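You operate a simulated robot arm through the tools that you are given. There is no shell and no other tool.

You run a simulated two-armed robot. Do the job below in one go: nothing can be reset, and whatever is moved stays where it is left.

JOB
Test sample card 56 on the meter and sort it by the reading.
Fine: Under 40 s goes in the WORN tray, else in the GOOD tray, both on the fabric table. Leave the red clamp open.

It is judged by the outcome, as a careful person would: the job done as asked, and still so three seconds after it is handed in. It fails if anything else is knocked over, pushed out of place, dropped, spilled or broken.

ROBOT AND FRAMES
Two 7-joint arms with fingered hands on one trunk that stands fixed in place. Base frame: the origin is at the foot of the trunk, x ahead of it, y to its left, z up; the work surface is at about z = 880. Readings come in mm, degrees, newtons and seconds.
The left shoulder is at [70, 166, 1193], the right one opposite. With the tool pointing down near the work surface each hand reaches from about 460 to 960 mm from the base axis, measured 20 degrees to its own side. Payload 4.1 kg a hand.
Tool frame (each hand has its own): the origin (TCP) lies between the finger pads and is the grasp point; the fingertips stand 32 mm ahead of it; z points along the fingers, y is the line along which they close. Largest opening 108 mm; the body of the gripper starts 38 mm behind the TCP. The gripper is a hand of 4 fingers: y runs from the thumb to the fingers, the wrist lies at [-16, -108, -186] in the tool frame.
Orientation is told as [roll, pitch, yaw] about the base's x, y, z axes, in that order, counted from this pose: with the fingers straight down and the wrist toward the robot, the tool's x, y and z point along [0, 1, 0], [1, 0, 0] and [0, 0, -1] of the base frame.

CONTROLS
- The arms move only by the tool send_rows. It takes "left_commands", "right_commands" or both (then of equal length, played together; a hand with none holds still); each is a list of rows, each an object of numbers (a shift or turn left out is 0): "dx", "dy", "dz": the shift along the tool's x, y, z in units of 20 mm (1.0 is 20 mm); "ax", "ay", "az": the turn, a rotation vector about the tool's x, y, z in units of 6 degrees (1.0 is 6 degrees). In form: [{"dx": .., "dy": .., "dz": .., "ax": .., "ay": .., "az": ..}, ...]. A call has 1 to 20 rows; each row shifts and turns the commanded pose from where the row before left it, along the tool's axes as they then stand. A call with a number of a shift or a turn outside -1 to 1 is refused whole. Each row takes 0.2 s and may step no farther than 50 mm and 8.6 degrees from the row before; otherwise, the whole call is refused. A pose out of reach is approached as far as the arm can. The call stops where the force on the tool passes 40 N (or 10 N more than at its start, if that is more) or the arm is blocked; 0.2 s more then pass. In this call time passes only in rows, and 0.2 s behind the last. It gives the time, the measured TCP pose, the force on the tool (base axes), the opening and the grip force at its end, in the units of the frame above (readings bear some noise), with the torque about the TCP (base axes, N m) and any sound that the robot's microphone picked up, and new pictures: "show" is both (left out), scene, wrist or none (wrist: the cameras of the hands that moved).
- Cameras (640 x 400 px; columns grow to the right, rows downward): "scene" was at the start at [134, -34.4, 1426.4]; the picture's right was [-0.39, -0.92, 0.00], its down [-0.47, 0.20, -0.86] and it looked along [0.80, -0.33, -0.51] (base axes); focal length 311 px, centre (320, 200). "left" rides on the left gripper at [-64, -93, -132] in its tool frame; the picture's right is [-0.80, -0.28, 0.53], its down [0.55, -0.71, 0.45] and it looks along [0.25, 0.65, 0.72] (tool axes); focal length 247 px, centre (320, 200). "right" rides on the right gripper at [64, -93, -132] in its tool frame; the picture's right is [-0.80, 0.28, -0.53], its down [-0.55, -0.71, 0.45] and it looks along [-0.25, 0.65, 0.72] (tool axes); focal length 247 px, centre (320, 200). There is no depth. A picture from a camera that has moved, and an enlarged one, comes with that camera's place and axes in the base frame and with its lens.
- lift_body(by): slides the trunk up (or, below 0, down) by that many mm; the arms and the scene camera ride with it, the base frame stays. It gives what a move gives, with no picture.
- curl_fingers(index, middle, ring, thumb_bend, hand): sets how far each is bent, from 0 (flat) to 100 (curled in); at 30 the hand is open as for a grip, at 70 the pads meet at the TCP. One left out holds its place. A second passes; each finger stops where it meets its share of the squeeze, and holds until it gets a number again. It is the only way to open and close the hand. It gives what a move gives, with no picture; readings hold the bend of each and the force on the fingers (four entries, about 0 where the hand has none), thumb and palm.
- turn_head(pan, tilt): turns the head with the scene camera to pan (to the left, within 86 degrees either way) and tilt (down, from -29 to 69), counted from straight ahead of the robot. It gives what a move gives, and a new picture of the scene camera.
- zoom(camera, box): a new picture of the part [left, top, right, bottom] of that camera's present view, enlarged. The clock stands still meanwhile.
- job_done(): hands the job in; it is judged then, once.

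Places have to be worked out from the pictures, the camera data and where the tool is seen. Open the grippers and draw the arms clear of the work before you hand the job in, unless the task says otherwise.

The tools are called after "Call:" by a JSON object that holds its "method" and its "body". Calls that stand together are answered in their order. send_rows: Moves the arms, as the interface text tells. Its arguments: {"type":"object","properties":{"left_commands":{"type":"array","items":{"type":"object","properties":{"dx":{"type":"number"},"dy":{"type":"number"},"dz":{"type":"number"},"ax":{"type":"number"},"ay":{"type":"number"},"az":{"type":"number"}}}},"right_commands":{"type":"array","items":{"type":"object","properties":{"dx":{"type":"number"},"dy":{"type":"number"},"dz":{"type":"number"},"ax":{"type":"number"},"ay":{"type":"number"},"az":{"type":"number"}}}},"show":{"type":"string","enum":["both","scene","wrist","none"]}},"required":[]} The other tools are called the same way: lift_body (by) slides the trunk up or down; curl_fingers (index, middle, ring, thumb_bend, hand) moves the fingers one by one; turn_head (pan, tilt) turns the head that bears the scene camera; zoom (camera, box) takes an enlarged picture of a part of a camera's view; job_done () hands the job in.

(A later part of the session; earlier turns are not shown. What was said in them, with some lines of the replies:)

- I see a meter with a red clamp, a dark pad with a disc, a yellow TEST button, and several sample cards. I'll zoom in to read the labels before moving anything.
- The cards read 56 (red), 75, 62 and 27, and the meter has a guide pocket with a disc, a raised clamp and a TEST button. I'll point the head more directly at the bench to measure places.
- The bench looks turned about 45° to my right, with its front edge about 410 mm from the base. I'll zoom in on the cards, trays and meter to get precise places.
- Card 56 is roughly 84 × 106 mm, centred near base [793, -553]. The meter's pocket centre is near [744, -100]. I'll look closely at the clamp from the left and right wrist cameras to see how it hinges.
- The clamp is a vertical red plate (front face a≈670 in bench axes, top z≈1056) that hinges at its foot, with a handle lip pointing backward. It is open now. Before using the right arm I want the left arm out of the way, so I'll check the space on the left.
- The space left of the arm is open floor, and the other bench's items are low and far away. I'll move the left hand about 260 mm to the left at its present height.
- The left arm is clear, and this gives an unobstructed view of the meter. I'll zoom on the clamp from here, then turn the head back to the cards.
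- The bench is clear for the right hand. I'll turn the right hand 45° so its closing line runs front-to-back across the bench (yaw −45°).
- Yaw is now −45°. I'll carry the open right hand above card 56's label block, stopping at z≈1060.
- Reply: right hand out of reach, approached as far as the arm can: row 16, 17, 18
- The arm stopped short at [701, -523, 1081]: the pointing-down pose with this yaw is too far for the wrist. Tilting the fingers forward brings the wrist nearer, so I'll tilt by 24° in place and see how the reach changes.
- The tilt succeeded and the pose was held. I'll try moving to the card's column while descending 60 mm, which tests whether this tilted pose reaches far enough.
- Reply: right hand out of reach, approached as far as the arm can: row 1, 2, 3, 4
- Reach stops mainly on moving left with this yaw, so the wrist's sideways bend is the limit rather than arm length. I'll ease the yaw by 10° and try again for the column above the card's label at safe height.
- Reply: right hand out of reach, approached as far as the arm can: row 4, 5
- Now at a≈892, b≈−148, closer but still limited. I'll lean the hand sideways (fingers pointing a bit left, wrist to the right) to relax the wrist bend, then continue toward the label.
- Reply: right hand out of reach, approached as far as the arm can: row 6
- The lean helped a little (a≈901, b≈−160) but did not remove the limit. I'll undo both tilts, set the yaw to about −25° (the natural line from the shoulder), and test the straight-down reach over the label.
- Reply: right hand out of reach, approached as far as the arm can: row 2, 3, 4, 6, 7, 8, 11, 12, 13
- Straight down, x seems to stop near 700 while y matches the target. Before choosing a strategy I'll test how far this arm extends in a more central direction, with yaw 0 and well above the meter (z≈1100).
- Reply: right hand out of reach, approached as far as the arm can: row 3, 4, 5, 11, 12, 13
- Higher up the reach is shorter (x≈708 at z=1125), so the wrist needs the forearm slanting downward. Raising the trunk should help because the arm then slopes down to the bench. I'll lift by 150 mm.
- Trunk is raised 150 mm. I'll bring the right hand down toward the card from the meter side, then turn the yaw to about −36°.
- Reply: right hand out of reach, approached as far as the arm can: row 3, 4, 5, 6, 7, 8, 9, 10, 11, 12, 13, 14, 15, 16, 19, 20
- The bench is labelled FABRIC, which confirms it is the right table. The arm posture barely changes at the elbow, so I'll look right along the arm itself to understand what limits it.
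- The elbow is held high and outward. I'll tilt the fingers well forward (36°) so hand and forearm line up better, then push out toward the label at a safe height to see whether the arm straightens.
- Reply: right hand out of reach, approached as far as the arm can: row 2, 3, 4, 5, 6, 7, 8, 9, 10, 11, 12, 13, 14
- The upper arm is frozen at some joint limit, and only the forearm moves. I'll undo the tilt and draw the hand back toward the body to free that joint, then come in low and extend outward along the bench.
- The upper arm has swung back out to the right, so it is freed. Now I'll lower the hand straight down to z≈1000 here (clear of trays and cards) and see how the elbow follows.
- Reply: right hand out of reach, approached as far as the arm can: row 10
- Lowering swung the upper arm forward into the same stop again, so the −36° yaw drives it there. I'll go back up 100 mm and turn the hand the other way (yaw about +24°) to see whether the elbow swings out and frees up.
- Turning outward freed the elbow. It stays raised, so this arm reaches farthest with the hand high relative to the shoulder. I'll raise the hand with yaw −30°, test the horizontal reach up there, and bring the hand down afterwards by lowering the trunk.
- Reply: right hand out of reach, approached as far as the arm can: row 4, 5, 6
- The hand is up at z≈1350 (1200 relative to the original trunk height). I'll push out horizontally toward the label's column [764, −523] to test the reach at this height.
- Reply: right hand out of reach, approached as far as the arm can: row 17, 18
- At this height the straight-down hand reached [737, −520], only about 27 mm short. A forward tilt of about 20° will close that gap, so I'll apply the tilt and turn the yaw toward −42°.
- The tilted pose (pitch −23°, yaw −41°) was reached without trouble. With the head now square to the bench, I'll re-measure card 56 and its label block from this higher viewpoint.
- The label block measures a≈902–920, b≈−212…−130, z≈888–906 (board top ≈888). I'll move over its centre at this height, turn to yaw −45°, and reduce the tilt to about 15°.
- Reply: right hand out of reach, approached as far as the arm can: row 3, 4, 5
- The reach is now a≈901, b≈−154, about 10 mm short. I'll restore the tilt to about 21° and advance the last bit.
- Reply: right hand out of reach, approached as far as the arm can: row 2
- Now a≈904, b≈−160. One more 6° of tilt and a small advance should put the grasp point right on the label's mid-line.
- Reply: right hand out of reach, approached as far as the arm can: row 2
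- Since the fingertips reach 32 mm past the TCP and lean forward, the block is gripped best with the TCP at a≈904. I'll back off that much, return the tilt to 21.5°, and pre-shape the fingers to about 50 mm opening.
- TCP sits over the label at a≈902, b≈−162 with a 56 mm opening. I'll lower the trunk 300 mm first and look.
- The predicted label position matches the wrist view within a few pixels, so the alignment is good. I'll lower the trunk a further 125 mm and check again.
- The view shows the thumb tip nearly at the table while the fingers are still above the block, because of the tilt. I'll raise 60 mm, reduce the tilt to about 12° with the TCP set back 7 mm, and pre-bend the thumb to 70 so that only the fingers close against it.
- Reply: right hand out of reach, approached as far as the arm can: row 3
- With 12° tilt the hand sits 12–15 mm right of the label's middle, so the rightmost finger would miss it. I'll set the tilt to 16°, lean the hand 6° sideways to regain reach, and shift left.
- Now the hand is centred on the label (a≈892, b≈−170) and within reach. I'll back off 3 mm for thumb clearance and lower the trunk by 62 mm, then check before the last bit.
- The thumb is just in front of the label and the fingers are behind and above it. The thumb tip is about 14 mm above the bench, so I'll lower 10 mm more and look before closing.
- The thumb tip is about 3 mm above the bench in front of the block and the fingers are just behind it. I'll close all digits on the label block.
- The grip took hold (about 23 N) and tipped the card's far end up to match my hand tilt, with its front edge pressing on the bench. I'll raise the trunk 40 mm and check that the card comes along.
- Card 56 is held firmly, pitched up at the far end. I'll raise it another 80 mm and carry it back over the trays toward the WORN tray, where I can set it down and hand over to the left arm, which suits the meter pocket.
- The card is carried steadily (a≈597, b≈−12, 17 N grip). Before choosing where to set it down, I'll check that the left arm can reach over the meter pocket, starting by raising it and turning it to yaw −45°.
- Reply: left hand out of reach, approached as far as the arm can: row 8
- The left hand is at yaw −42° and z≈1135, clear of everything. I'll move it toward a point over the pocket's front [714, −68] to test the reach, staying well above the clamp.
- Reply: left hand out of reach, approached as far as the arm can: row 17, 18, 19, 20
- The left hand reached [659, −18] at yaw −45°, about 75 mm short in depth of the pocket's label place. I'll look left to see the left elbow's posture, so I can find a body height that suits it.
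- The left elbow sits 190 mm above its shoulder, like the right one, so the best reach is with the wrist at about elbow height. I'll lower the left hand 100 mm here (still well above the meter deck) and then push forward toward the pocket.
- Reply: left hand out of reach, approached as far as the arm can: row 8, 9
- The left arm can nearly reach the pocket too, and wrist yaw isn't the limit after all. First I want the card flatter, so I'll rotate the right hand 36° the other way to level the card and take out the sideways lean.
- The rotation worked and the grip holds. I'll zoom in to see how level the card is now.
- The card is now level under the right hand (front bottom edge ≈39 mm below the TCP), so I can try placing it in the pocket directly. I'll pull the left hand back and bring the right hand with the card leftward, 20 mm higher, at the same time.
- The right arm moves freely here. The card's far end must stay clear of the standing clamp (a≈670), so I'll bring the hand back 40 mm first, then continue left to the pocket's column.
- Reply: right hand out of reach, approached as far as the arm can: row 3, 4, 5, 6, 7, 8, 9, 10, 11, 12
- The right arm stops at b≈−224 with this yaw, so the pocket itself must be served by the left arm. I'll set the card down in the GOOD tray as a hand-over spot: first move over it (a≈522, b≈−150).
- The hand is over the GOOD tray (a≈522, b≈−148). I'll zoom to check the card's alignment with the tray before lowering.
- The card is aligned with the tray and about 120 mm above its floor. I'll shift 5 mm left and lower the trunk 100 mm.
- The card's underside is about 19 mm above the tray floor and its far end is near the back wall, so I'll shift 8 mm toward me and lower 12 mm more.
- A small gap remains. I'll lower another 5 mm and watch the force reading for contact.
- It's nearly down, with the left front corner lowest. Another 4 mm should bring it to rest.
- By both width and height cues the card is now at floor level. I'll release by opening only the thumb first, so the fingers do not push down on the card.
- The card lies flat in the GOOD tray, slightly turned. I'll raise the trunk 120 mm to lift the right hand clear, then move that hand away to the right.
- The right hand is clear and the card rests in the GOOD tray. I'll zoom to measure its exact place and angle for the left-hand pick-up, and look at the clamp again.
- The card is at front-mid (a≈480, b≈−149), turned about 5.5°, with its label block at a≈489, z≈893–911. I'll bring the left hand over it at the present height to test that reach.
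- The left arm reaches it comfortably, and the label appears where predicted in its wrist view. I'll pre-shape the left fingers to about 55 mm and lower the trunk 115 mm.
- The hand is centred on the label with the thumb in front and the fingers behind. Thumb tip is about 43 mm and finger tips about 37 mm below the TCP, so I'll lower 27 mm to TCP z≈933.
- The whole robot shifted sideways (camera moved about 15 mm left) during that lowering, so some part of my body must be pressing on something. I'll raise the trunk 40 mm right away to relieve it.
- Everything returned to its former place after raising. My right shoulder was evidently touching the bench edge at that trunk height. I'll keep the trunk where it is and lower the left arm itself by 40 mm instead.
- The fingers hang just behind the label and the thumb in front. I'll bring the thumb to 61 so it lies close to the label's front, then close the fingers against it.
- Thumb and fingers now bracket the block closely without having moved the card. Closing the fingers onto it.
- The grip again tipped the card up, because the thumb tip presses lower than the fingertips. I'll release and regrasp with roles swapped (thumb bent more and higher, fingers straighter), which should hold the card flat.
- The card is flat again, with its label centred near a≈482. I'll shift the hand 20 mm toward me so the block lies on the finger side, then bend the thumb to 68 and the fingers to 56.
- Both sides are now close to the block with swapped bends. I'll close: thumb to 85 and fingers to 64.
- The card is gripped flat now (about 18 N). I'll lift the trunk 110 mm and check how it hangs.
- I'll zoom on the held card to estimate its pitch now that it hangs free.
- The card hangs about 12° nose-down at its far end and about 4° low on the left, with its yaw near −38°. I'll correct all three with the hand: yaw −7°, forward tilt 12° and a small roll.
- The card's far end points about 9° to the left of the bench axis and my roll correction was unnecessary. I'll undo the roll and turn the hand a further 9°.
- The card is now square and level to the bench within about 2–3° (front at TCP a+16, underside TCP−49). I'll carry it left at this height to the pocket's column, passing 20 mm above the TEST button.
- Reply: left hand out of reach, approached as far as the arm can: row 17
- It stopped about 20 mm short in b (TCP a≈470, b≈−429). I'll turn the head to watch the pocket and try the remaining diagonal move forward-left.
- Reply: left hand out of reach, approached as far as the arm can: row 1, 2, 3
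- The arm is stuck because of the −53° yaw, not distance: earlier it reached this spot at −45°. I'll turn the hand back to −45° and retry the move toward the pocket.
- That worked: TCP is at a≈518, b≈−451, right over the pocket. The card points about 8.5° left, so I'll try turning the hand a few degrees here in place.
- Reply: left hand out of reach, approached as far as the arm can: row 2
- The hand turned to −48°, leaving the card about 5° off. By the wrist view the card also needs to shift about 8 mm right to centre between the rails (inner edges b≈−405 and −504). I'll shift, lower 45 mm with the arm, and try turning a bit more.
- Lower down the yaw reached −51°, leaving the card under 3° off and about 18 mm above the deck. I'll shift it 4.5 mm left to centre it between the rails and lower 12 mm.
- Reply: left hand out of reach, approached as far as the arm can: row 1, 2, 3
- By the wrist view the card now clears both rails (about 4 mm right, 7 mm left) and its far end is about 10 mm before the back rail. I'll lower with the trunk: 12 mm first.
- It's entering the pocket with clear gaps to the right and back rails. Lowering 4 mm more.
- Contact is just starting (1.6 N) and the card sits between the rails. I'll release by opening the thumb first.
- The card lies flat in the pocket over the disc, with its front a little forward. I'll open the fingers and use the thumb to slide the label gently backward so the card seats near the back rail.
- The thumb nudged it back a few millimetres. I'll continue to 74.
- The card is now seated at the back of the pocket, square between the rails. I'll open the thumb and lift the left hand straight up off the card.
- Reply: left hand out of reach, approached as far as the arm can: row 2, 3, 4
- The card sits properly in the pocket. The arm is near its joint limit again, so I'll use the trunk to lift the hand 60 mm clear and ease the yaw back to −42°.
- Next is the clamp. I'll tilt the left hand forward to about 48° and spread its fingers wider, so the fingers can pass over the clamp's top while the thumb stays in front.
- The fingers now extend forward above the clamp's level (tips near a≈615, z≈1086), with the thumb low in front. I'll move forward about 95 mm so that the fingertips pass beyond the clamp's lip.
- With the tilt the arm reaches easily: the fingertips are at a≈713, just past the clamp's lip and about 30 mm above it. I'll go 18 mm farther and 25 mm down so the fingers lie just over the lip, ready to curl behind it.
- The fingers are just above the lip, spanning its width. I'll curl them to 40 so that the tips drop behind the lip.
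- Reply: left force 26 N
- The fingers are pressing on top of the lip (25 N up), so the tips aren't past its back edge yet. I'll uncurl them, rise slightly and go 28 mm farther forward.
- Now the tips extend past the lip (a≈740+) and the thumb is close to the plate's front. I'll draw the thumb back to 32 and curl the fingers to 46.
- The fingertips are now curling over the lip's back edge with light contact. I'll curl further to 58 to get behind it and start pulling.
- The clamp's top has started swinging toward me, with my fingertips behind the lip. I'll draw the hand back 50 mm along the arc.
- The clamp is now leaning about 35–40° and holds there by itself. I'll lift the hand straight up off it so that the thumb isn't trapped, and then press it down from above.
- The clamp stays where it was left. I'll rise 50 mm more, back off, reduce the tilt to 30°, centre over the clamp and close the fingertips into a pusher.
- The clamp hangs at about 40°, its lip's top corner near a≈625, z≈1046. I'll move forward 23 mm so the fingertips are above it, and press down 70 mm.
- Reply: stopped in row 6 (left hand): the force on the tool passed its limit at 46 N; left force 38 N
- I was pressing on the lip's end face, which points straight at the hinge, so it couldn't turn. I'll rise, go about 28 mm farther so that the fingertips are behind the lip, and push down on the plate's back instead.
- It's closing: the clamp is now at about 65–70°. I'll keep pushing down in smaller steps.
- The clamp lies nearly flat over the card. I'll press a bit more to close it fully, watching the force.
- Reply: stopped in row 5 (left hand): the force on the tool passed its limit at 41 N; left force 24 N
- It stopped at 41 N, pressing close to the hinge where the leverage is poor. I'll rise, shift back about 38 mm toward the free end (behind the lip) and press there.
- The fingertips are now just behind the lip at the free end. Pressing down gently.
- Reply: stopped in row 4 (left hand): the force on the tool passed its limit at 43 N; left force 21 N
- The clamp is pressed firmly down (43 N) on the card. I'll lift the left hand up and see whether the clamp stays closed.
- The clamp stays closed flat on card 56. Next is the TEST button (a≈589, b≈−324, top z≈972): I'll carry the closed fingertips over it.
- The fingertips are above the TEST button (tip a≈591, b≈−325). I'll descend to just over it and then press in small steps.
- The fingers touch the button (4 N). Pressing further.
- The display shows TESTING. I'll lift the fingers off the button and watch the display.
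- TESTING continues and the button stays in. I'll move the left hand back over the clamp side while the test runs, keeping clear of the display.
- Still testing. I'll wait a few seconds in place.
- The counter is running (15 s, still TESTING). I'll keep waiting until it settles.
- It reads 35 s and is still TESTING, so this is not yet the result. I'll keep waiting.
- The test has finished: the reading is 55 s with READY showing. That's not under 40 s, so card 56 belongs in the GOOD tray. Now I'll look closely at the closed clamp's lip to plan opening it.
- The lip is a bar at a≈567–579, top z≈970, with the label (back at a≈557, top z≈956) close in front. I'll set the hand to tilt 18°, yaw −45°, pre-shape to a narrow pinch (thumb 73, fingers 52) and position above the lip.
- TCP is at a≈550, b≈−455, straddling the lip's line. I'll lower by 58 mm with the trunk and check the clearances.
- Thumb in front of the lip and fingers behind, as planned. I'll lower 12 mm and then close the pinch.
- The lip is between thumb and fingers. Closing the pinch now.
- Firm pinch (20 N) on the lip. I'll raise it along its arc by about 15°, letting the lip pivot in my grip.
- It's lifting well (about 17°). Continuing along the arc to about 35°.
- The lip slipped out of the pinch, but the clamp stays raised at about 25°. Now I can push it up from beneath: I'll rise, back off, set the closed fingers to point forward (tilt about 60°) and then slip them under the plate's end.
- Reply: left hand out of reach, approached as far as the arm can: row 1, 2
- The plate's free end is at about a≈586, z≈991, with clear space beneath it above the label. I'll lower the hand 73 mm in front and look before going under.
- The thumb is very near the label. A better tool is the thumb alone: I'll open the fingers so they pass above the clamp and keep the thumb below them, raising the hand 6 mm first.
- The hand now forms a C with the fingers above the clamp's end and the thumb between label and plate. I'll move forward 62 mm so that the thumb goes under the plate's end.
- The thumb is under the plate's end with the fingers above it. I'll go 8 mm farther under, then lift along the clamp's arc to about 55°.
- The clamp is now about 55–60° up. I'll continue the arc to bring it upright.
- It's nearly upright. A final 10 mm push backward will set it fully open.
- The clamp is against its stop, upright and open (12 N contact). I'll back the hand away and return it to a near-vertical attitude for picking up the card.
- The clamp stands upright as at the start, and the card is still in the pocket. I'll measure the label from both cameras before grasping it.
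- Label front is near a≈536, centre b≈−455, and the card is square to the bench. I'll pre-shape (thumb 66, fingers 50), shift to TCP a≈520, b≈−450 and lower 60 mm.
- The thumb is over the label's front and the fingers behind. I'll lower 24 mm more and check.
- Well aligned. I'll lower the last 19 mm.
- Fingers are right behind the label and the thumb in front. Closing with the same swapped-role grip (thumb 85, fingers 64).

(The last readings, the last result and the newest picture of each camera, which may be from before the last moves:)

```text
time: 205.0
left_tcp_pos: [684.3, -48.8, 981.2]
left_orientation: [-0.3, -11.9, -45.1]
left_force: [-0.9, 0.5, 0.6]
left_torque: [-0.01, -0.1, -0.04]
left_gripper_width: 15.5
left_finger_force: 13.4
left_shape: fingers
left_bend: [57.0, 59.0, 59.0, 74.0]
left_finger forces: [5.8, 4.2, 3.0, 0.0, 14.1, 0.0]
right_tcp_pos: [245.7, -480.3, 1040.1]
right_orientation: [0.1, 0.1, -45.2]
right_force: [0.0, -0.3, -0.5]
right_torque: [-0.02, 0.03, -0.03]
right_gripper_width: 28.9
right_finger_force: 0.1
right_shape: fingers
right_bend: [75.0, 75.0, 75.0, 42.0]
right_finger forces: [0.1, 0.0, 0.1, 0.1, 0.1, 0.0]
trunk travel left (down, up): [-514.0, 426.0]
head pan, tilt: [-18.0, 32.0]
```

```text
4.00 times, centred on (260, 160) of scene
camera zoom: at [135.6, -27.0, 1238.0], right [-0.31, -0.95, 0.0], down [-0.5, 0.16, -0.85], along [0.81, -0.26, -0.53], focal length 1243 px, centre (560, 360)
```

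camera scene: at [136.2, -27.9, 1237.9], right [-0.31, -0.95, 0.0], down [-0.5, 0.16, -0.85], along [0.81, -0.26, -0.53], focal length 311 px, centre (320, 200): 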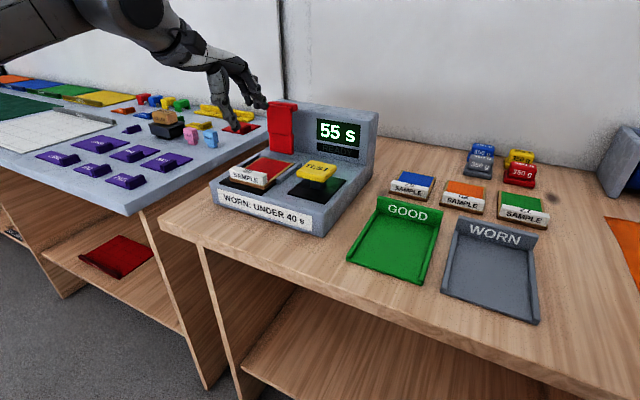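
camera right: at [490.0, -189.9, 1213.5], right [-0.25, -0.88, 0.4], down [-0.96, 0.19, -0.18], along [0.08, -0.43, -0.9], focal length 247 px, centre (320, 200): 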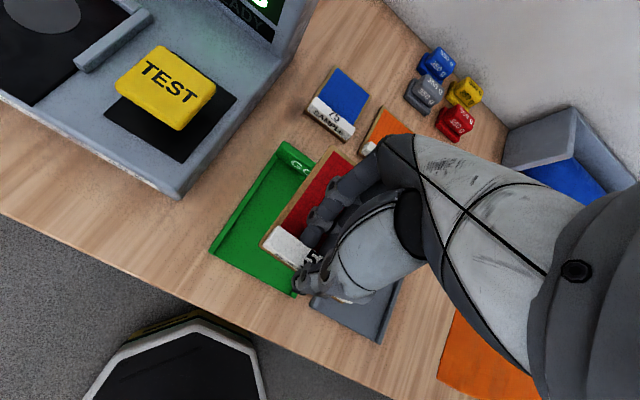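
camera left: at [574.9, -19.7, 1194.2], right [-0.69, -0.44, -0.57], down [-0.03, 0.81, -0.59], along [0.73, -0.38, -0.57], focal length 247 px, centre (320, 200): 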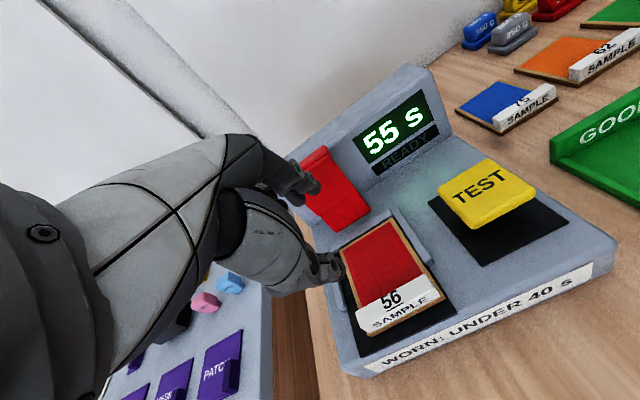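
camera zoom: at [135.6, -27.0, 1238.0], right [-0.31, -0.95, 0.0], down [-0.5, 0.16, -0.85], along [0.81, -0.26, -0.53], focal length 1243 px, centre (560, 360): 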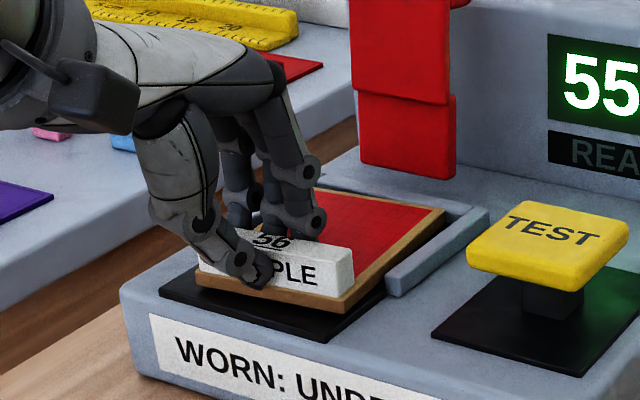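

The grip is good (13 N). I'll lift straight up 80 mm with the trunk.

Call:
{"method": "lift_body", "body": {"by": 80}}

Call:
{"method": "zoom", "body": {"camera": "scene", "box": [180, 90, 360, 230]}}

Call:
{"method": "zoom", "body": {"camera": "left", "box": [200, 80, 520, 360]}}

```text
time: 206.1
left_tcp_pos: [684.1, -49.4, 1060.9]
left_orientation: [-0.4, -11.9, -45.3]
left_force: [0.2, 0.4, -0.4]
left_torque: [0.03, 0.03, 0.0]
left_gripper_width: 15.6
left_finger_force: 15.3
left_shape: fingers
left_bend: [56.0, 58.0, 59.0, 75.0]
left_finger forces: [8.1, 4.3, 3.1, 0.1, 15.3, 0.0]
right_tcp_pos: [244.3, -480.6, 1119.7]
right_orientation: [0.0, 0.2, -45.1]
right_force: [-0.8, -0.8, -0.3]
right_torque: [-0.02, -0.01, 0.0]
right_gripper_width: 28.6
right_finger_force: 0.1
right_shape: fingers
right_bend: [75.0, 75.0, 75.0, 42.0]
right_finger forces: [0.0, 0.0, 0.0, 0.0, 0.0, 0.0]
trunk travel left (down, up): [-594.0, 346.0]
head pan, tilt: [-18.0, 32.0]
```

```text
2.86 times, centred on (270, 160) of scene
camera zoom: at [136.2, -27.3, 1317.9], right [-0.31, -0.95, 0.0], down [-0.5, 0.16, -0.85], along [0.81, -0.26, -0.53], focal length 888 px, centre (463, 314)
```

zoom: 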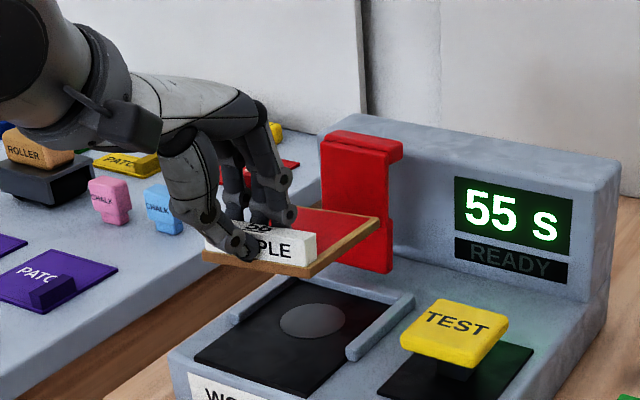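

```text
1.43 times, centred on (360, 220) of left
camera zoom: at [556.0, -10.0, 1170.8], right [-0.69, -0.45, -0.57], down [-0.03, 0.81, -0.59], along [0.73, -0.38, -0.57], focal length 353 px, centre (263, 171)
```

zoom: 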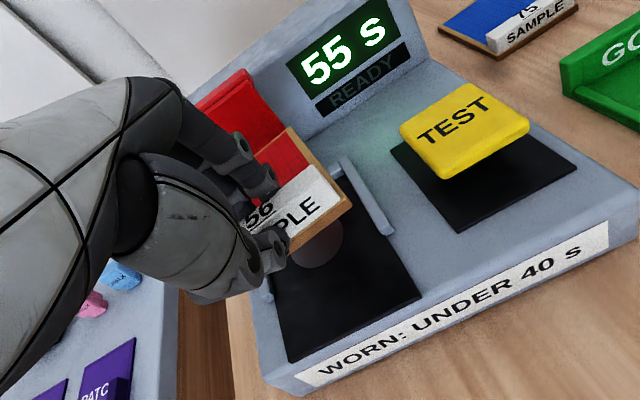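

Card 56 is held level above the pocket. I'll carry it right to over the GOOD tray at this height.

Call:
{"method": "send_rows", "body": {"left_commands": [{"dx": -0.956, "dy": -0.116, "dz": -0.025}, {"dx": -0.956, "dy": -0.116, "dz": -0.025}, {"dx": -0.956, "dy": -0.116, "dz": -0.025}, {"dx": -0.956, "dy": -0.116, "dz": -0.025}, {"dx": -0.956, "dy": -0.116, "dz": -0.025}, {"dx": -0.956, "dy": -0.116, "dz": -0.025}, {"dx": -0.956, "dy": -0.116, "dz": -0.025}, {"dx": -0.956, "dy": -0.116, "dz": -0.025}, {"dx": -0.956, "dy": -0.116, "dz": -0.025}, {"dx": -0.956, "dy": -0.116, "dz": -0.025}, {"dx": -0.956, "dy": -0.116, "dz": -0.025}, {"dx": -0.956, "dy": -0.116, "dz": -0.025}, {"dx": -0.956, "dy": -0.116, "dz": -0.025}, {"dx": -0.956, "dy": -0.116, "dz": -0.025}, {"dx": -0.956, "dy": -0.116, "dz": -0.025}, {"dx": -0.956, "dy": -0.116, "dz": -0.025}], "show": "none"}}

Call:
{"method": "turn_head", "body": {"pan": -45, "tilt": 35}}

Call:
{"method": "zoom", "body": {"camera": "scene", "box": [190, 130, 330, 290]}}

Call:
{"method": "zoom", "body": {"camera": "left", "box": [200, 80, 520, 360]}}

```text
time: 209.5
left_tcp_pos: [439.8, -237.7, 1063.7]
left_orientation: [-0.4, -11.8, -45.2]
left_force: [-0.3, 0.1, -0.6]
left_torque: [-0.02, 0.03, -0.02]
left_gripper_width: 15.7
left_finger_force: 15.8
left_shape: fingers
left_bend: [56.0, 58.0, 59.0, 76.0]
left_finger forces: [8.1, 4.2, 3.2, 0.0, 15.4, 0.0]
right_tcp_pos: [245.2, -482.2, 1119.4]
right_orientation: [-0.1, 0.1, -45.2]
right_force: [-0.2, 0.1, -0.1]
right_torque: [0.02, -0.01, 0.03]
right_gripper_width: 28.7
right_finger_force: 0.1
right_shape: fingers
right_bend: [75.0, 75.0, 75.0, 42.0]
right_finger forces: [0.1, 0.0, 0.0, 0.0, 0.1, 0.0]
trunk travel left (down, up): [-594.0, 346.0]
head pan, tilt: [-18.0, 32.0]
```

```text
time: 210.4
left_tcp_pos: [440.2, -237.0, 1063.1]
left_orientation: [-0.5, -11.9, -45.2]
left_force: [0.1, 0.1, -0.5]
left_torque: [0.0, 0.01, -0.02]
left_gripper_width: 15.7
left_finger_force: 15.3
left_shape: fingers
left_bend: [56.0, 58.0, 59.0, 76.0]
left_finger forces: [8.1, 4.2, 3.1, 0.1, 15.4, 0.1]
right_tcp_pos: [244.7, -480.5, 1120.8]
right_orientation: [-0.1, 0.1, -45.1]
right_force: [-0.4, -0.3, -0.2]
right_torque: [-0.04, -0.01, 0.01]
right_gripper_width: 28.5
right_finger_force: 0.0
right_shape: fingers
right_bend: [75.0, 75.0, 75.0, 42.0]
right_finger forces: [0.1, 0.1, 0.1, 0.0, 0.0, 0.0]
trunk travel left (down, up): [-594.0, 346.0]
head pan, tilt: [-45.0, 35.0]
camera scene: at [113.0, -61.9, 1313.3], right [-0.71, -0.71, 0.0], down [-0.41, 0.41, -0.82], along [0.58, -0.58, -0.57], focal length 311 px, centre (320, 200)
```

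scene: 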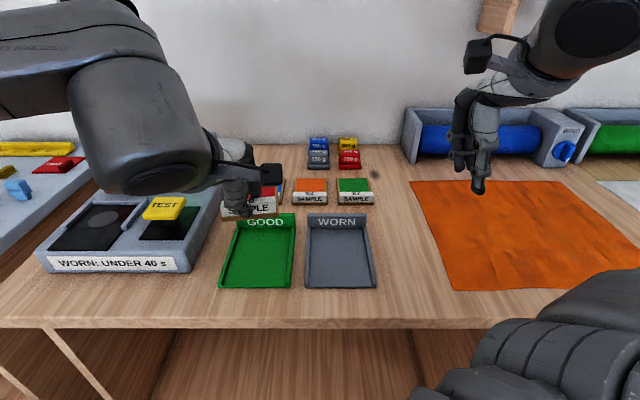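

```text
2.50 times, centred on (260, 210) of scene
camera zoom: at [113.0, -61.9, 1313.3], right [-0.71, -0.71, 0.0], down [-0.41, 0.41, -0.82], along [0.58, -0.58, -0.57], focal length 777 px, centre (470, 175)
```

zoom: 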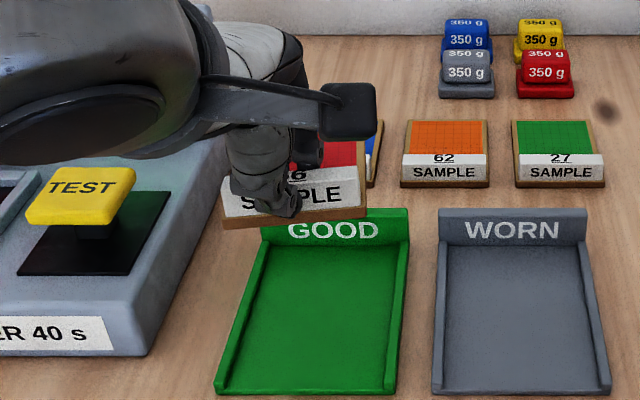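

```text
1.43 times, centred on (360, 220) of left
camera zoom: at [312.2, -198.1, 1173.8], right [-0.69, -0.45, -0.57], down [-0.03, 0.81, -0.59], along [0.73, -0.38, -0.57], focal length 353 px, centre (263, 171)
```

zoom: 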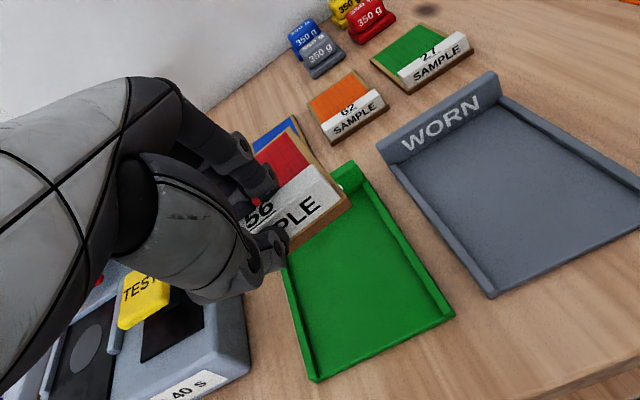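

The card's far end points about 7° left and it sits about 8 mm right of the tray's middle. I'll turn the hand −7°, shift 8 mm left, and then lower 100 mm with the trunk.

Call:
{"method": "send_rows", "body": {"left_commands": [{"ay": -0.12, "az": 0.57}, {"ay": -0.12, "az": 0.57}, {"dx": 0.43}], "show": "none"}}

Call:
{"method": "lift_body", "body": {"by": -100}}

Call:
{"method": "zoom", "body": {"camera": "scene", "box": [180, 150, 330, 290]}}

Call:
{"method": "zoom", "body": {"camera": "left", "box": [200, 80, 520, 360]}}

```text
time: 211.2
left_tcp_pos: [446.5, -233.2, 1064.3]
left_orientation: [-0.4, -12.0, -52.3]
left_force: [0.6, -0.4, 0.0]
left_torque: [0.01, 0.01, -0.01]
left_gripper_width: 15.8
left_finger_force: 15.4
left_shape: fingers
left_bend: [56.0, 58.0, 59.0, 76.0]
left_finger forces: [8.1, 4.4, 3.0, 0.0, 15.3, 0.0]
right_tcp_pos: [246.0, -480.3, 1119.9]
right_orientation: [-0.1, 0.1, -45.2]
right_force: [0.2, 1.2, 0.0]
right_torque: [0.01, 0.0, -0.03]
right_gripper_width: 28.9
right_finger_force: 0.1
right_shape: fingers
right_bend: [75.0, 75.0, 75.0, 42.0]
right_finger forces: [0.0, 0.1, 0.0, 0.1, 0.1, 0.0]
trunk travel left (down, up): [-594.0, 346.0]
head pan, tilt: [-45.0, 35.0]
```

```text
time: 212.6
left_tcp_pos: [447.8, -232.9, 963.7]
left_orientation: [-0.2, -12.0, -52.2]
left_force: [0.0, 1.0, -0.9]
left_torque: [0.03, 0.0, -0.01]
left_gripper_width: 15.5
left_finger_force: 15.5
left_shape: fingers
left_bend: [56.0, 58.0, 59.0, 76.0]
left_finger forces: [8.0, 4.3, 3.0, 0.0, 15.4, 0.0]
right_tcp_pos: [244.5, -480.1, 1021.7]
right_orientation: [0.1, 0.0, -45.2]
right_force: [0.6, 0.4, -0.3]
right_torque: [0.02, -0.01, 0.01]
right_gripper_width: 28.6
right_finger_force: 0.0
right_shape: fingers
right_bend: [75.0, 75.0, 75.0, 42.0]
right_finger forces: [0.1, 0.0, 0.0, 0.0, 0.0, 0.1]
trunk travel left (down, up): [-494.0, 446.0]
head pan, tilt: [-45.0, 35.0]
```

```text
2.86 times, centred on (255, 220) of scene
camera zoom: at [112.8, -61.7, 1213.4], right [-0.71, -0.71, 0.0], down [-0.41, 0.41, -0.82], along [0.58, -0.58, -0.57], focal length 888 px, centre (506, 143)
```

zoom: 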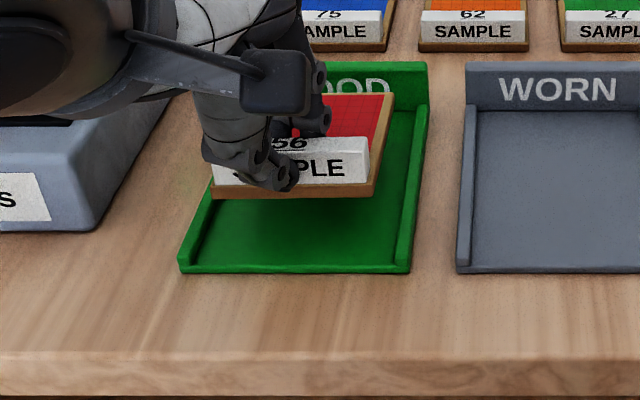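

```text
1.43 times, centred on (360, 220) of left
camera zoom: at [324.3, -177.9, 1073.4], right [-0.74, -0.36, -0.57], down [0.07, 0.81, -0.59], along [0.67, -0.47, -0.57], focal length 353 px, centre (263, 171)
```

zoom: 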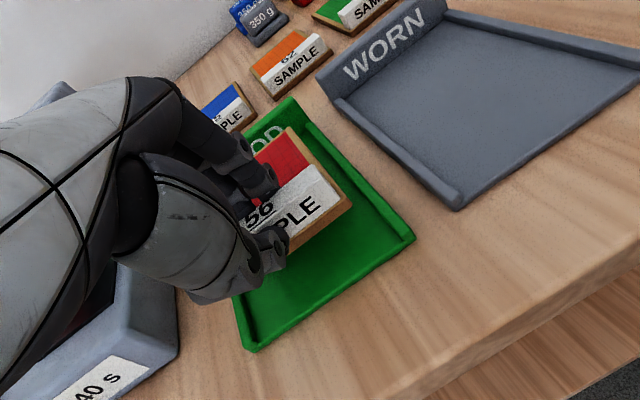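

The card is squared up with the tray (front a≈500, centre b≈−151). I'll lower 25 mm more and check.

Call:
{"method": "lift_body", "body": {"by": -25}}

Call:
{"method": "zoom", "body": {"camera": "scene", "box": [180, 150, 330, 290]}}

Call:
{"method": "zoom", "body": {"camera": "left", "box": [240, 120, 440, 300]}}

```text
time: 213.3
left_tcp_pos: [447.3, -232.2, 938.3]
left_orientation: [-0.3, -12.0, -52.2]
left_force: [0.3, 0.3, -0.4]
left_torque: [0.0, 0.02, 0.0]
left_gripper_width: 15.7
left_finger_force: 15.5
left_shape: fingers
left_bend: [56.0, 58.0, 59.0, 76.0]
left_finger forces: [8.1, 4.3, 3.1, 0.0, 15.4, 0.0]
right_tcp_pos: [244.9, -480.5, 994.7]
right_orientation: [0.0, 0.0, -45.2]
right_force: [0.5, 0.1, 0.6]
right_torque: [0.01, -0.04, -0.02]
right_gripper_width: 28.9
right_finger_force: 0.1
right_shape: fingers
right_bend: [75.0, 75.0, 75.0, 42.0]
right_finger forces: [0.1, 0.0, 0.0, 0.1, 0.1, 0.0]
trunk travel left (down, up): [-469.0, 471.0]
head pan, tilt: [-45.0, 35.0]
```

```text
2.86 times, centred on (255, 220) of scene
camera zoom: at [112.6, -61.6, 1188.4], right [-0.71, -0.71, 0.0], down [-0.41, 0.41, -0.82], along [0.58, -0.58, -0.57], focal length 888 px, centre (506, 143)
```

zoom: 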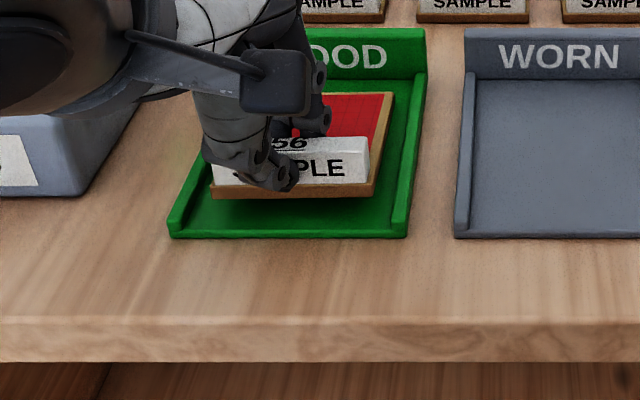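

```text
2.22 times, centred on (340, 210) of left
camera zoom: at [324.1, -177.8, 1048.4], right [-0.73, -0.36, -0.57], down [0.07, 0.81, -0.59], along [0.67, -0.47, -0.57], focal length 549 px, centre (276, 178)
```

zoom: 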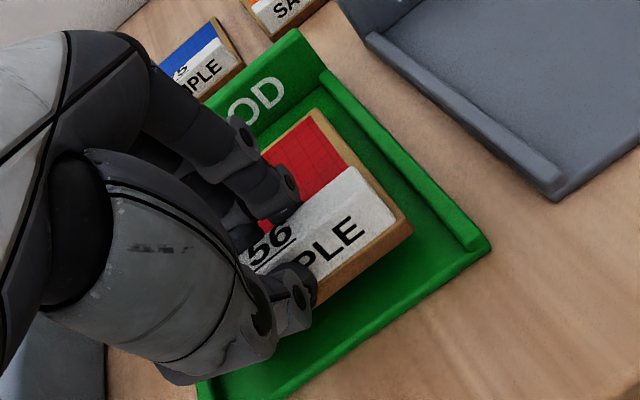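

Only a few millimetres remain. Lowering 4 mm more.

Call:
{"method": "lift_body", "body": {"by": -4}}

Call:
{"method": "zoom", "body": {"camera": "scene", "box": [200, 160, 310, 250]}}

```text
time: 213.8
left_tcp_pos: [447.6, -233.5, 934.6]
left_orientation: [-0.3, -12.0, -52.3]
left_force: [0.3, -0.8, 1.3]
left_torque: [-0.03, -0.07, 0.02]
left_gripper_width: 15.5
left_finger_force: 14.5
left_shape: fingers
left_bend: [56.0, 58.0, 59.0, 76.0]
left_finger forces: [7.1, 4.2, 2.8, 0.0, 14.1, 0.1]
right_tcp_pos: [245.1, -480.9, 991.8]
right_orientation: [0.0, 0.1, -45.3]
right_force: [-0.2, 0.2, 0.6]
right_torque: [0.02, -0.06, -0.02]
right_gripper_width: 28.7
right_finger_force: 0.1
right_shape: fingers
right_bend: [75.0, 75.0, 75.0, 42.0]
right_finger forces: [0.1, 0.0, 0.0, 0.1, 0.1, 0.1]
trunk travel left (down, up): [-465.0, 475.0]
head pan, tilt: [-45.0, 35.0]
```

```text
4.44 times, centred on (255, 205) of scene
camera zoom: at [112.8, -61.7, 1184.4], right [-0.71, -0.71, 0.0], down [-0.41, 0.41, -0.82], along [0.58, -0.58, -0.57], focal length 1382 px, centre (609, 178)
```

zoom: 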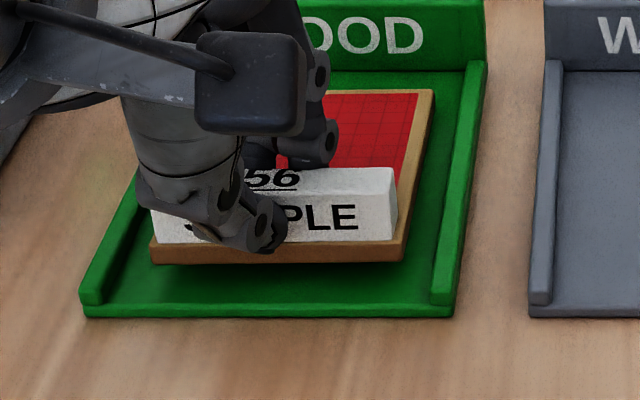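

Contact has begun (1.3 N). I'll open thumb and fingers together to release.

Call:
{"method": "curl_fingers", "body": {"hand": "left", "index": 48, "middle": 48, "ring": 48, "thumb_bend": 48}}

Call:
{"method": "zoom", "body": {"camera": "scene", "box": [180, 150, 330, 270]}}

Call:
{"method": "zoom", "body": {"camera": "left", "box": [240, 120, 440, 300]}}

```text
time: 214.8
left_tcp_pos: [448.1, -232.1, 934.6]
left_orientation: [-0.3, -12.0, -52.2]
left_force: [-0.3, -0.9, -0.2]
left_torque: [-0.01, -0.03, -0.01]
left_gripper_width: 60.5
left_finger_force: 0.1
left_shape: fingers
left_bend: [48.0, 48.0, 48.0, 48.0]
left_finger forces: [0.1, 0.1, 0.1, 0.1, 0.0, 0.0]
right_tcp_pos: [244.4, -480.6, 991.4]
right_orientation: [0.0, 0.2, -45.2]
right_force: [0.3, 0.1, 0.3]
right_torque: [-0.01, -0.03, -0.03]
right_gripper_width: 29.0
right_finger_force: 0.0
right_shape: fingers
right_bend: [75.0, 75.0, 75.0, 42.0]
right_finger forces: [0.0, 0.0, 0.0, 0.0, 0.0, 0.0]
trunk travel left (down, up): [-465.0, 475.0]
head pan, tilt: [-45.0, 35.0]
```

```text
3.33 times, centred on (255, 210) of scene
camera zoom: at [112.9, -61.8, 1184.3], right [-0.71, -0.71, 0.0], down [-0.41, 0.41, -0.82], along [0.58, -0.58, -0.57], focal length 1036 px, centre (537, 167)
```

zoom: 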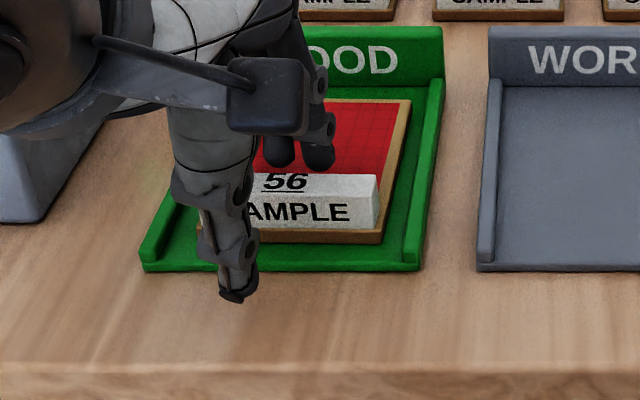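

```text
2.22 times, centred on (340, 210) of left
camera zoom: at [324.4, -178.0, 1044.3], right [-0.74, -0.36, -0.57], down [0.07, 0.81, -0.59], along [0.67, -0.47, -0.57], focal length 549 px, centre (276, 178)
```

zoom: 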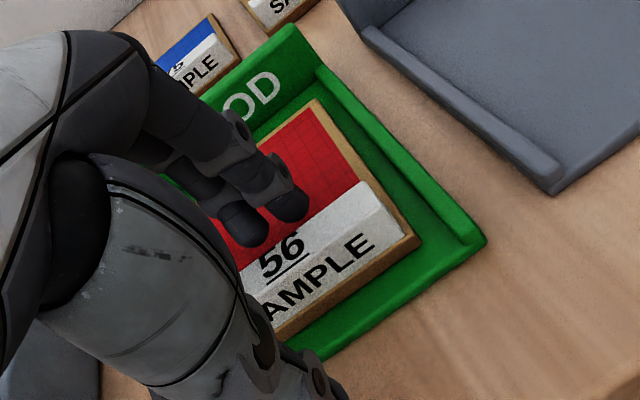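

Card 56 lies flat inside the GOOD tray. I'll raise the trunk 150 mm to lift the hand clear.

Call:
{"method": "lift_body", "body": {"by": 150}}

Call:
{"method": "send_rows", "body": {"left_commands": [{"dx": 0.7, "dy": -0.8, "dz": -0.2}, {"dx": 0.7, "dy": -0.8, "dz": -0.2}, {"dx": 0.7, "dy": -0.8, "dz": -0.2}, {"dx": 0.7, "dy": -0.8, "dz": -0.2}, {"dx": 0.7, "dy": -0.8, "dz": -0.2}, {"dx": 0.7, "dy": -0.8, "dz": -0.2}, {"dx": 0.7, "dy": -0.8, "dz": -0.2}, {"dx": 0.7, "dy": -0.8, "dz": -0.2}, {"dx": 0.7, "dy": -0.8, "dz": -0.2}, {"dx": 0.7, "dy": -0.8, "dz": -0.2}, {"dx": 0.9, "dy": -0.3}, {"dx": 0.9, "dy": -0.3}, {"dx": 0.9, "dy": -0.3}, {"dx": 0.9, "dy": -0.3}, {"dx": 0.9, "dy": -0.3}], "show": "scene"}}

```text
time: 216.6
left_tcp_pos: [446.9, -232.1, 1084.6]
left_orientation: [-0.3, -12.0, -52.2]
left_force: [-0.8, -0.2, -0.1]
left_torque: [-0.01, -0.04, 0.0]
left_gripper_width: 60.6
left_finger_force: 0.0
left_shape: fingers
left_bend: [48.0, 48.0, 48.0, 48.0]
left_finger forces: [0.0, 0.0, 0.0, 0.1, 0.0, 0.0]
right_tcp_pos: [244.7, -481.7, 1140.9]
right_orientation: [-0.1, 0.1, -45.2]
right_force: [0.2, -0.2, 0.4]
right_torque: [-0.01, 0.03, 0.03]
right_gripper_width: 28.8
right_finger_force: 0.0
right_shape: fingers
right_bend: [75.0, 75.0, 75.0, 42.0]
right_finger forces: [0.0, 0.1, 0.0, 0.0, 0.0, 0.0]
trunk travel left (down, up): [-615.0, 325.0]
head pan, tilt: [-45.0, 35.0]
```

```text
time: 219.8
left_tcp_pos: [510.8, 62.6, 1083.9]
left_orientation: [-0.4, -12.0, -52.1]
left_force: [-0.8, -0.9, 0.2]
left_torque: [-0.02, -0.01, 0.0]
left_gripper_width: 60.6
left_finger_force: 0.1
left_shape: fingers
left_bend: [48.0, 48.0, 48.0, 48.0]
left_finger forces: [0.0, 0.0, 0.1, 0.0, 0.0, 0.1]
right_tcp_pos: [244.3, -479.1, 1142.4]
right_orientation: [0.1, 0.0, -45.2]
right_force: [0.1, -0.2, -0.1]
right_torque: [-0.01, -0.03, -0.01]
right_gripper_width: 28.7
right_finger_force: 0.1
right_shape: fingers
right_bend: [75.0, 75.0, 75.0, 42.0]
right_finger forces: [0.0, 0.0, 0.0, 0.1, 0.0, 0.0]
trunk travel left (down, up): [-615.0, 325.0]
head pan, tilt: [-45.0, 35.0]
camera scene: at [113.0, -60.8, 1334.4], right [-0.71, -0.71, 0.0], down [-0.41, 0.41, -0.82], along [0.58, -0.58, -0.57], focal length 311 px, centre (320, 200)
```

scene: 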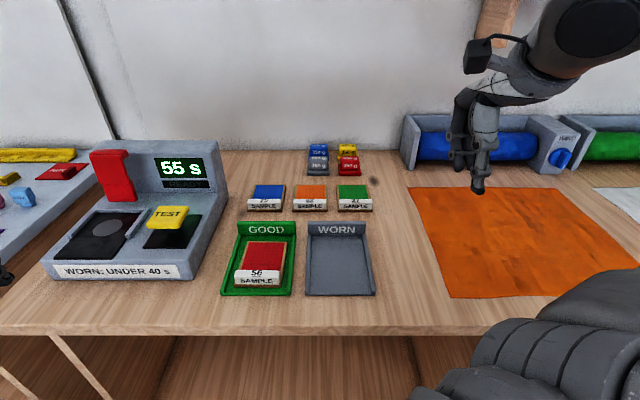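

All looks right: clamp open, card 56 in the GOOD tray, display 55 s. I'll zoom in to verify the details, open both hands, and move the left arm farther away.

Call:
{"method": "zoom", "body": {"camera": "scene", "box": [210, 210, 390, 305]}}

Call:
{"method": "zoom", "body": {"camera": "scene", "box": [40, 130, 240, 290]}}

Call:
{"method": "curl_fingers", "body": {"hand": "left", "index": 30, "middle": 30, "ring": 30, "thumb_bend": 30}}

Call:
{"method": "curl_fingers", "body": {"hand": "right", "index": 30, "middle": 30, "ring": 30, "thumb_bend": 30}}

Call:
{"method": "lift_body", "body": {"by": 85}}

```text
3.56 times, centred on (300, 258) of scene
camera zoom: at [113.0, -60.8, 1334.4], right [-0.71, -0.71, 0.0], down [-0.41, 0.41, -0.82], along [0.58, -0.58, -0.57], focal length 1105 px, centre (391, -4)
```

zoom: 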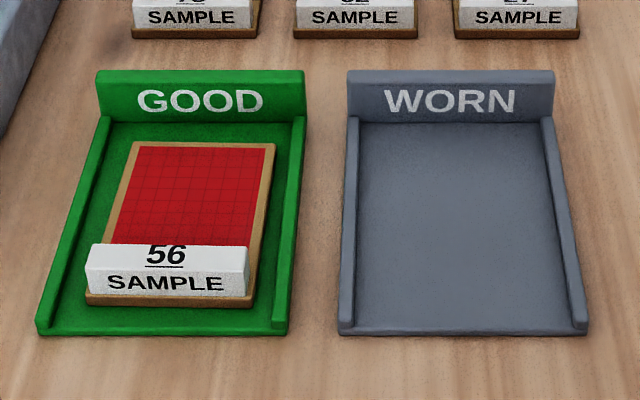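

```text
2.50 times, centred on (140, 210) of scene
camera zoom: at [113.0, -60.8, 1334.4], right [-0.71, -0.71, 0.0], down [-0.41, 0.41, -0.82], along [0.58, -0.58, -0.57], focal length 777 px, centre (770, 175)
```

zoom: 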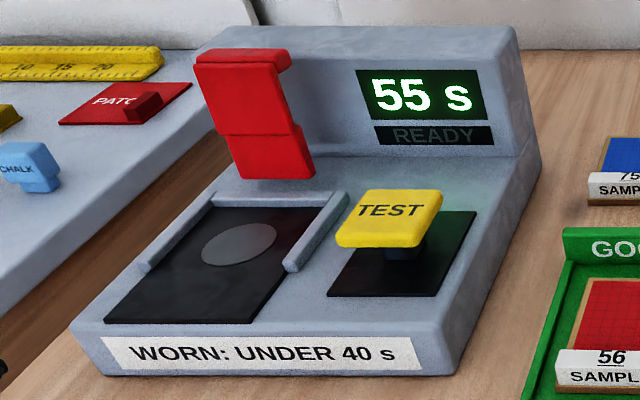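

```text
time: 220.8
left_tcp_pos: [510.6, 62.1, 1084.1]
left_orientation: [-0.5, -12.1, -52.2]
left_force: [1.5, 0.4, 0.1]
left_torque: [-0.01, 0.0, 0.02]
left_gripper_width: 108.1
left_finger_force: 0.0
left_shape: fingers
left_bend: [30.0, 30.0, 30.0, 30.0]
left_finger forces: [0.0, 0.1, 0.0, 0.0, 0.0, 0.0]
right_tcp_pos: [243.8, -480.4, 1141.9]
right_orientation: [0.0, 0.1, -45.3]
right_force: [0.4, 0.0, 0.9]
right_torque: [0.03, 0.01, -0.02]
right_gripper_width: 28.8
right_finger_force: 0.1
right_shape: fingers
right_bend: [75.0, 75.0, 75.0, 42.0]
right_finger forces: [0.1, 0.1, 0.0, 0.1, 0.1, 0.1]
trunk travel left (down, up): [-615.0, 325.0]
head pan, tilt: [-45.0, 35.0]
```

```text
time: 221.8
left_tcp_pos: [510.5, 61.5, 1084.6]
left_orientation: [-0.2, -11.9, -52.3]
left_force: [0.0, 0.9, -0.8]
left_torque: [-0.01, 0.01, 0.0]
left_gripper_width: 108.3
left_finger_force: 0.0
left_shape: fingers
left_bend: [30.0, 30.0, 30.0, 30.0]
left_finger forces: [0.0, 0.1, 0.0, 0.0, 0.0, 0.0]
right_tcp_pos: [244.7, -480.2, 1142.1]
right_orientation: [0.0, 0.1, -45.3]
right_force: [0.4, 0.5, 0.3]
right_torque: [0.03, -0.03, 0.02]
right_gripper_width: 107.8
right_finger_force: 0.0
right_shape: fingers
right_bend: [30.0, 30.0, 30.0, 30.0]
right_finger forces: [0.0, 0.0, 0.0, 0.0, 0.1, 0.0]
trunk travel left (down, up): [-615.0, 325.0]
head pan, tilt: [-45.0, 35.0]
```

```text
time: 223.0
left_tcp_pos: [511.2, 60.9, 1169.8]
left_orientation: [-0.4, -11.9, -52.2]
left_force: [0.3, 0.0, -0.2]
left_torque: [0.03, 0.01, 0.01]
left_gripper_width: 108.3
left_finger_force: 0.0
left_shape: fingers
left_bend: [30.0, 30.0, 30.0, 30.0]
left_finger forces: [0.0, 0.1, 0.0, 0.0, 0.1, 0.0]
right_tcp_pos: [246.3, -480.8, 1226.0]
right_orientation: [0.0, 0.1, -45.2]
right_force: [-0.2, 0.1, 0.3]
right_torque: [-0.05, 0.03, -0.01]
right_gripper_width: 108.1
right_finger_force: 0.0
right_shape: fingers
right_bend: [30.0, 30.0, 30.0, 30.0]
right_finger forces: [0.0, 0.0, 0.0, 0.0, 0.0, 0.0]
trunk travel left (down, up): [-700.0, 240.0]
head pan, tilt: [-45.0, 35.0]
```

Everything checks out: card 56 lies inside GOOD, the clamp is fully upright, the pocket is empty and the other items are in place. I'll draw the left arm a little farther from the meter and take a last look.

Call:
{"method": "send_rows", "body": {"left_commands": [{"dx": 0.6, "dy": -0.7, "dz": -0.15}, {"dx": 0.6, "dy": -0.7, "dz": -0.15}, {"dx": 0.6, "dy": -0.7, "dz": -0.15}, {"dx": 0.6, "dy": -0.7, "dz": -0.15}, {"dx": 0.6, "dy": -0.7, "dz": -0.15}, {"dx": 0.6, "dy": -0.7, "dz": -0.15}], "show": "scene"}}

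```text
time: 224.4
left_tcp_pos: [512.8, 145.6, 1170.6]
left_orientation: [-0.3, -11.9, -52.1]
left_force: [-0.9, -0.2, 0.1]
left_torque: [0.0, -0.01, 0.01]
left_gripper_width: 108.3
left_finger_force: 0.1
left_shape: fingers
left_bend: [30.0, 30.0, 30.0, 30.0]
left_finger forces: [0.0, 0.1, 0.0, 0.0, 0.0, 0.1]
left hand out of reach, approached as far as the arm can: row 5, 6
right_tcp_pos: [244.1, -482.0, 1227.2]
right_orientation: [0.0, 0.2, -45.1]
right_force: [-0.2, -0.8, -0.3]
right_torque: [0.01, -0.05, 0.0]
right_gripper_width: 108.0
right_finger_force: 0.1
right_shape: fingers
right_bend: [30.0, 30.0, 30.0, 30.0]
right_finger forces: [0.0, 0.0, 0.0, 0.0, 0.1, 0.0]
trunk travel left (down, up): [-700.0, 240.0]
head pan, tilt: [-45.0, 35.0]
camera scene: at [112.3, -62.2, 1419.4], right [-0.71, -0.71, 0.0], down [-0.41, 0.41, -0.82], along [0.58, -0.58, -0.57], focal length 311 px, centre (320, 200)
```

scene: 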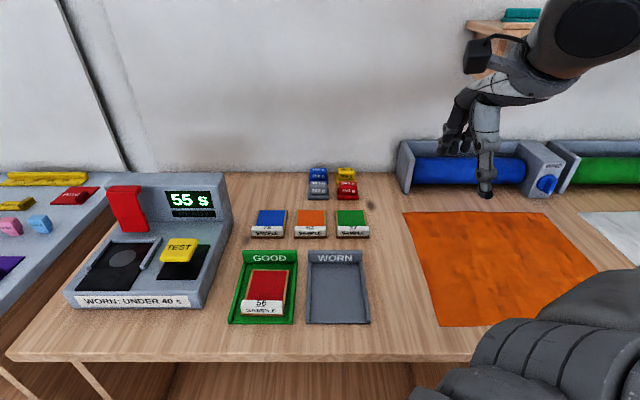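

The meter read 55 s, not under 40, and card 56 rests in the GOOD tray. The red clamp is open, both hands are open and clear, and nothing else has moved. Handing in.

Call:
{"method": "job_done", "body": {}}

```text
The job is handed in.
```

Card 56 is tested and sorted. The meter read 55 s, which is not under 40 s, so the card is in the GOOD tray on the fabric table.

- **Clamp:** the red clamp is open, standing upright against its stop, as it was at the start.
- **Other items:** the last picture shows the other cards, the weights, the trays and the meter where they began. Both hands are open and clear of the work.
- **Stopover in GOOD:** neither arm could carry the card all the way to the meter. I set it down in the GOOD tray on the way there to pass it from the right hand to the left. It went back to GOOD only after the reading.
- **Table-edge contact:** while I was lowering the trunk, the robot's body pressed against something, most likely the table edge at the right shoulder, and shifted about 15 mm. I raised it at once and everything returned to its place. Nothing in the later pictures had moved.
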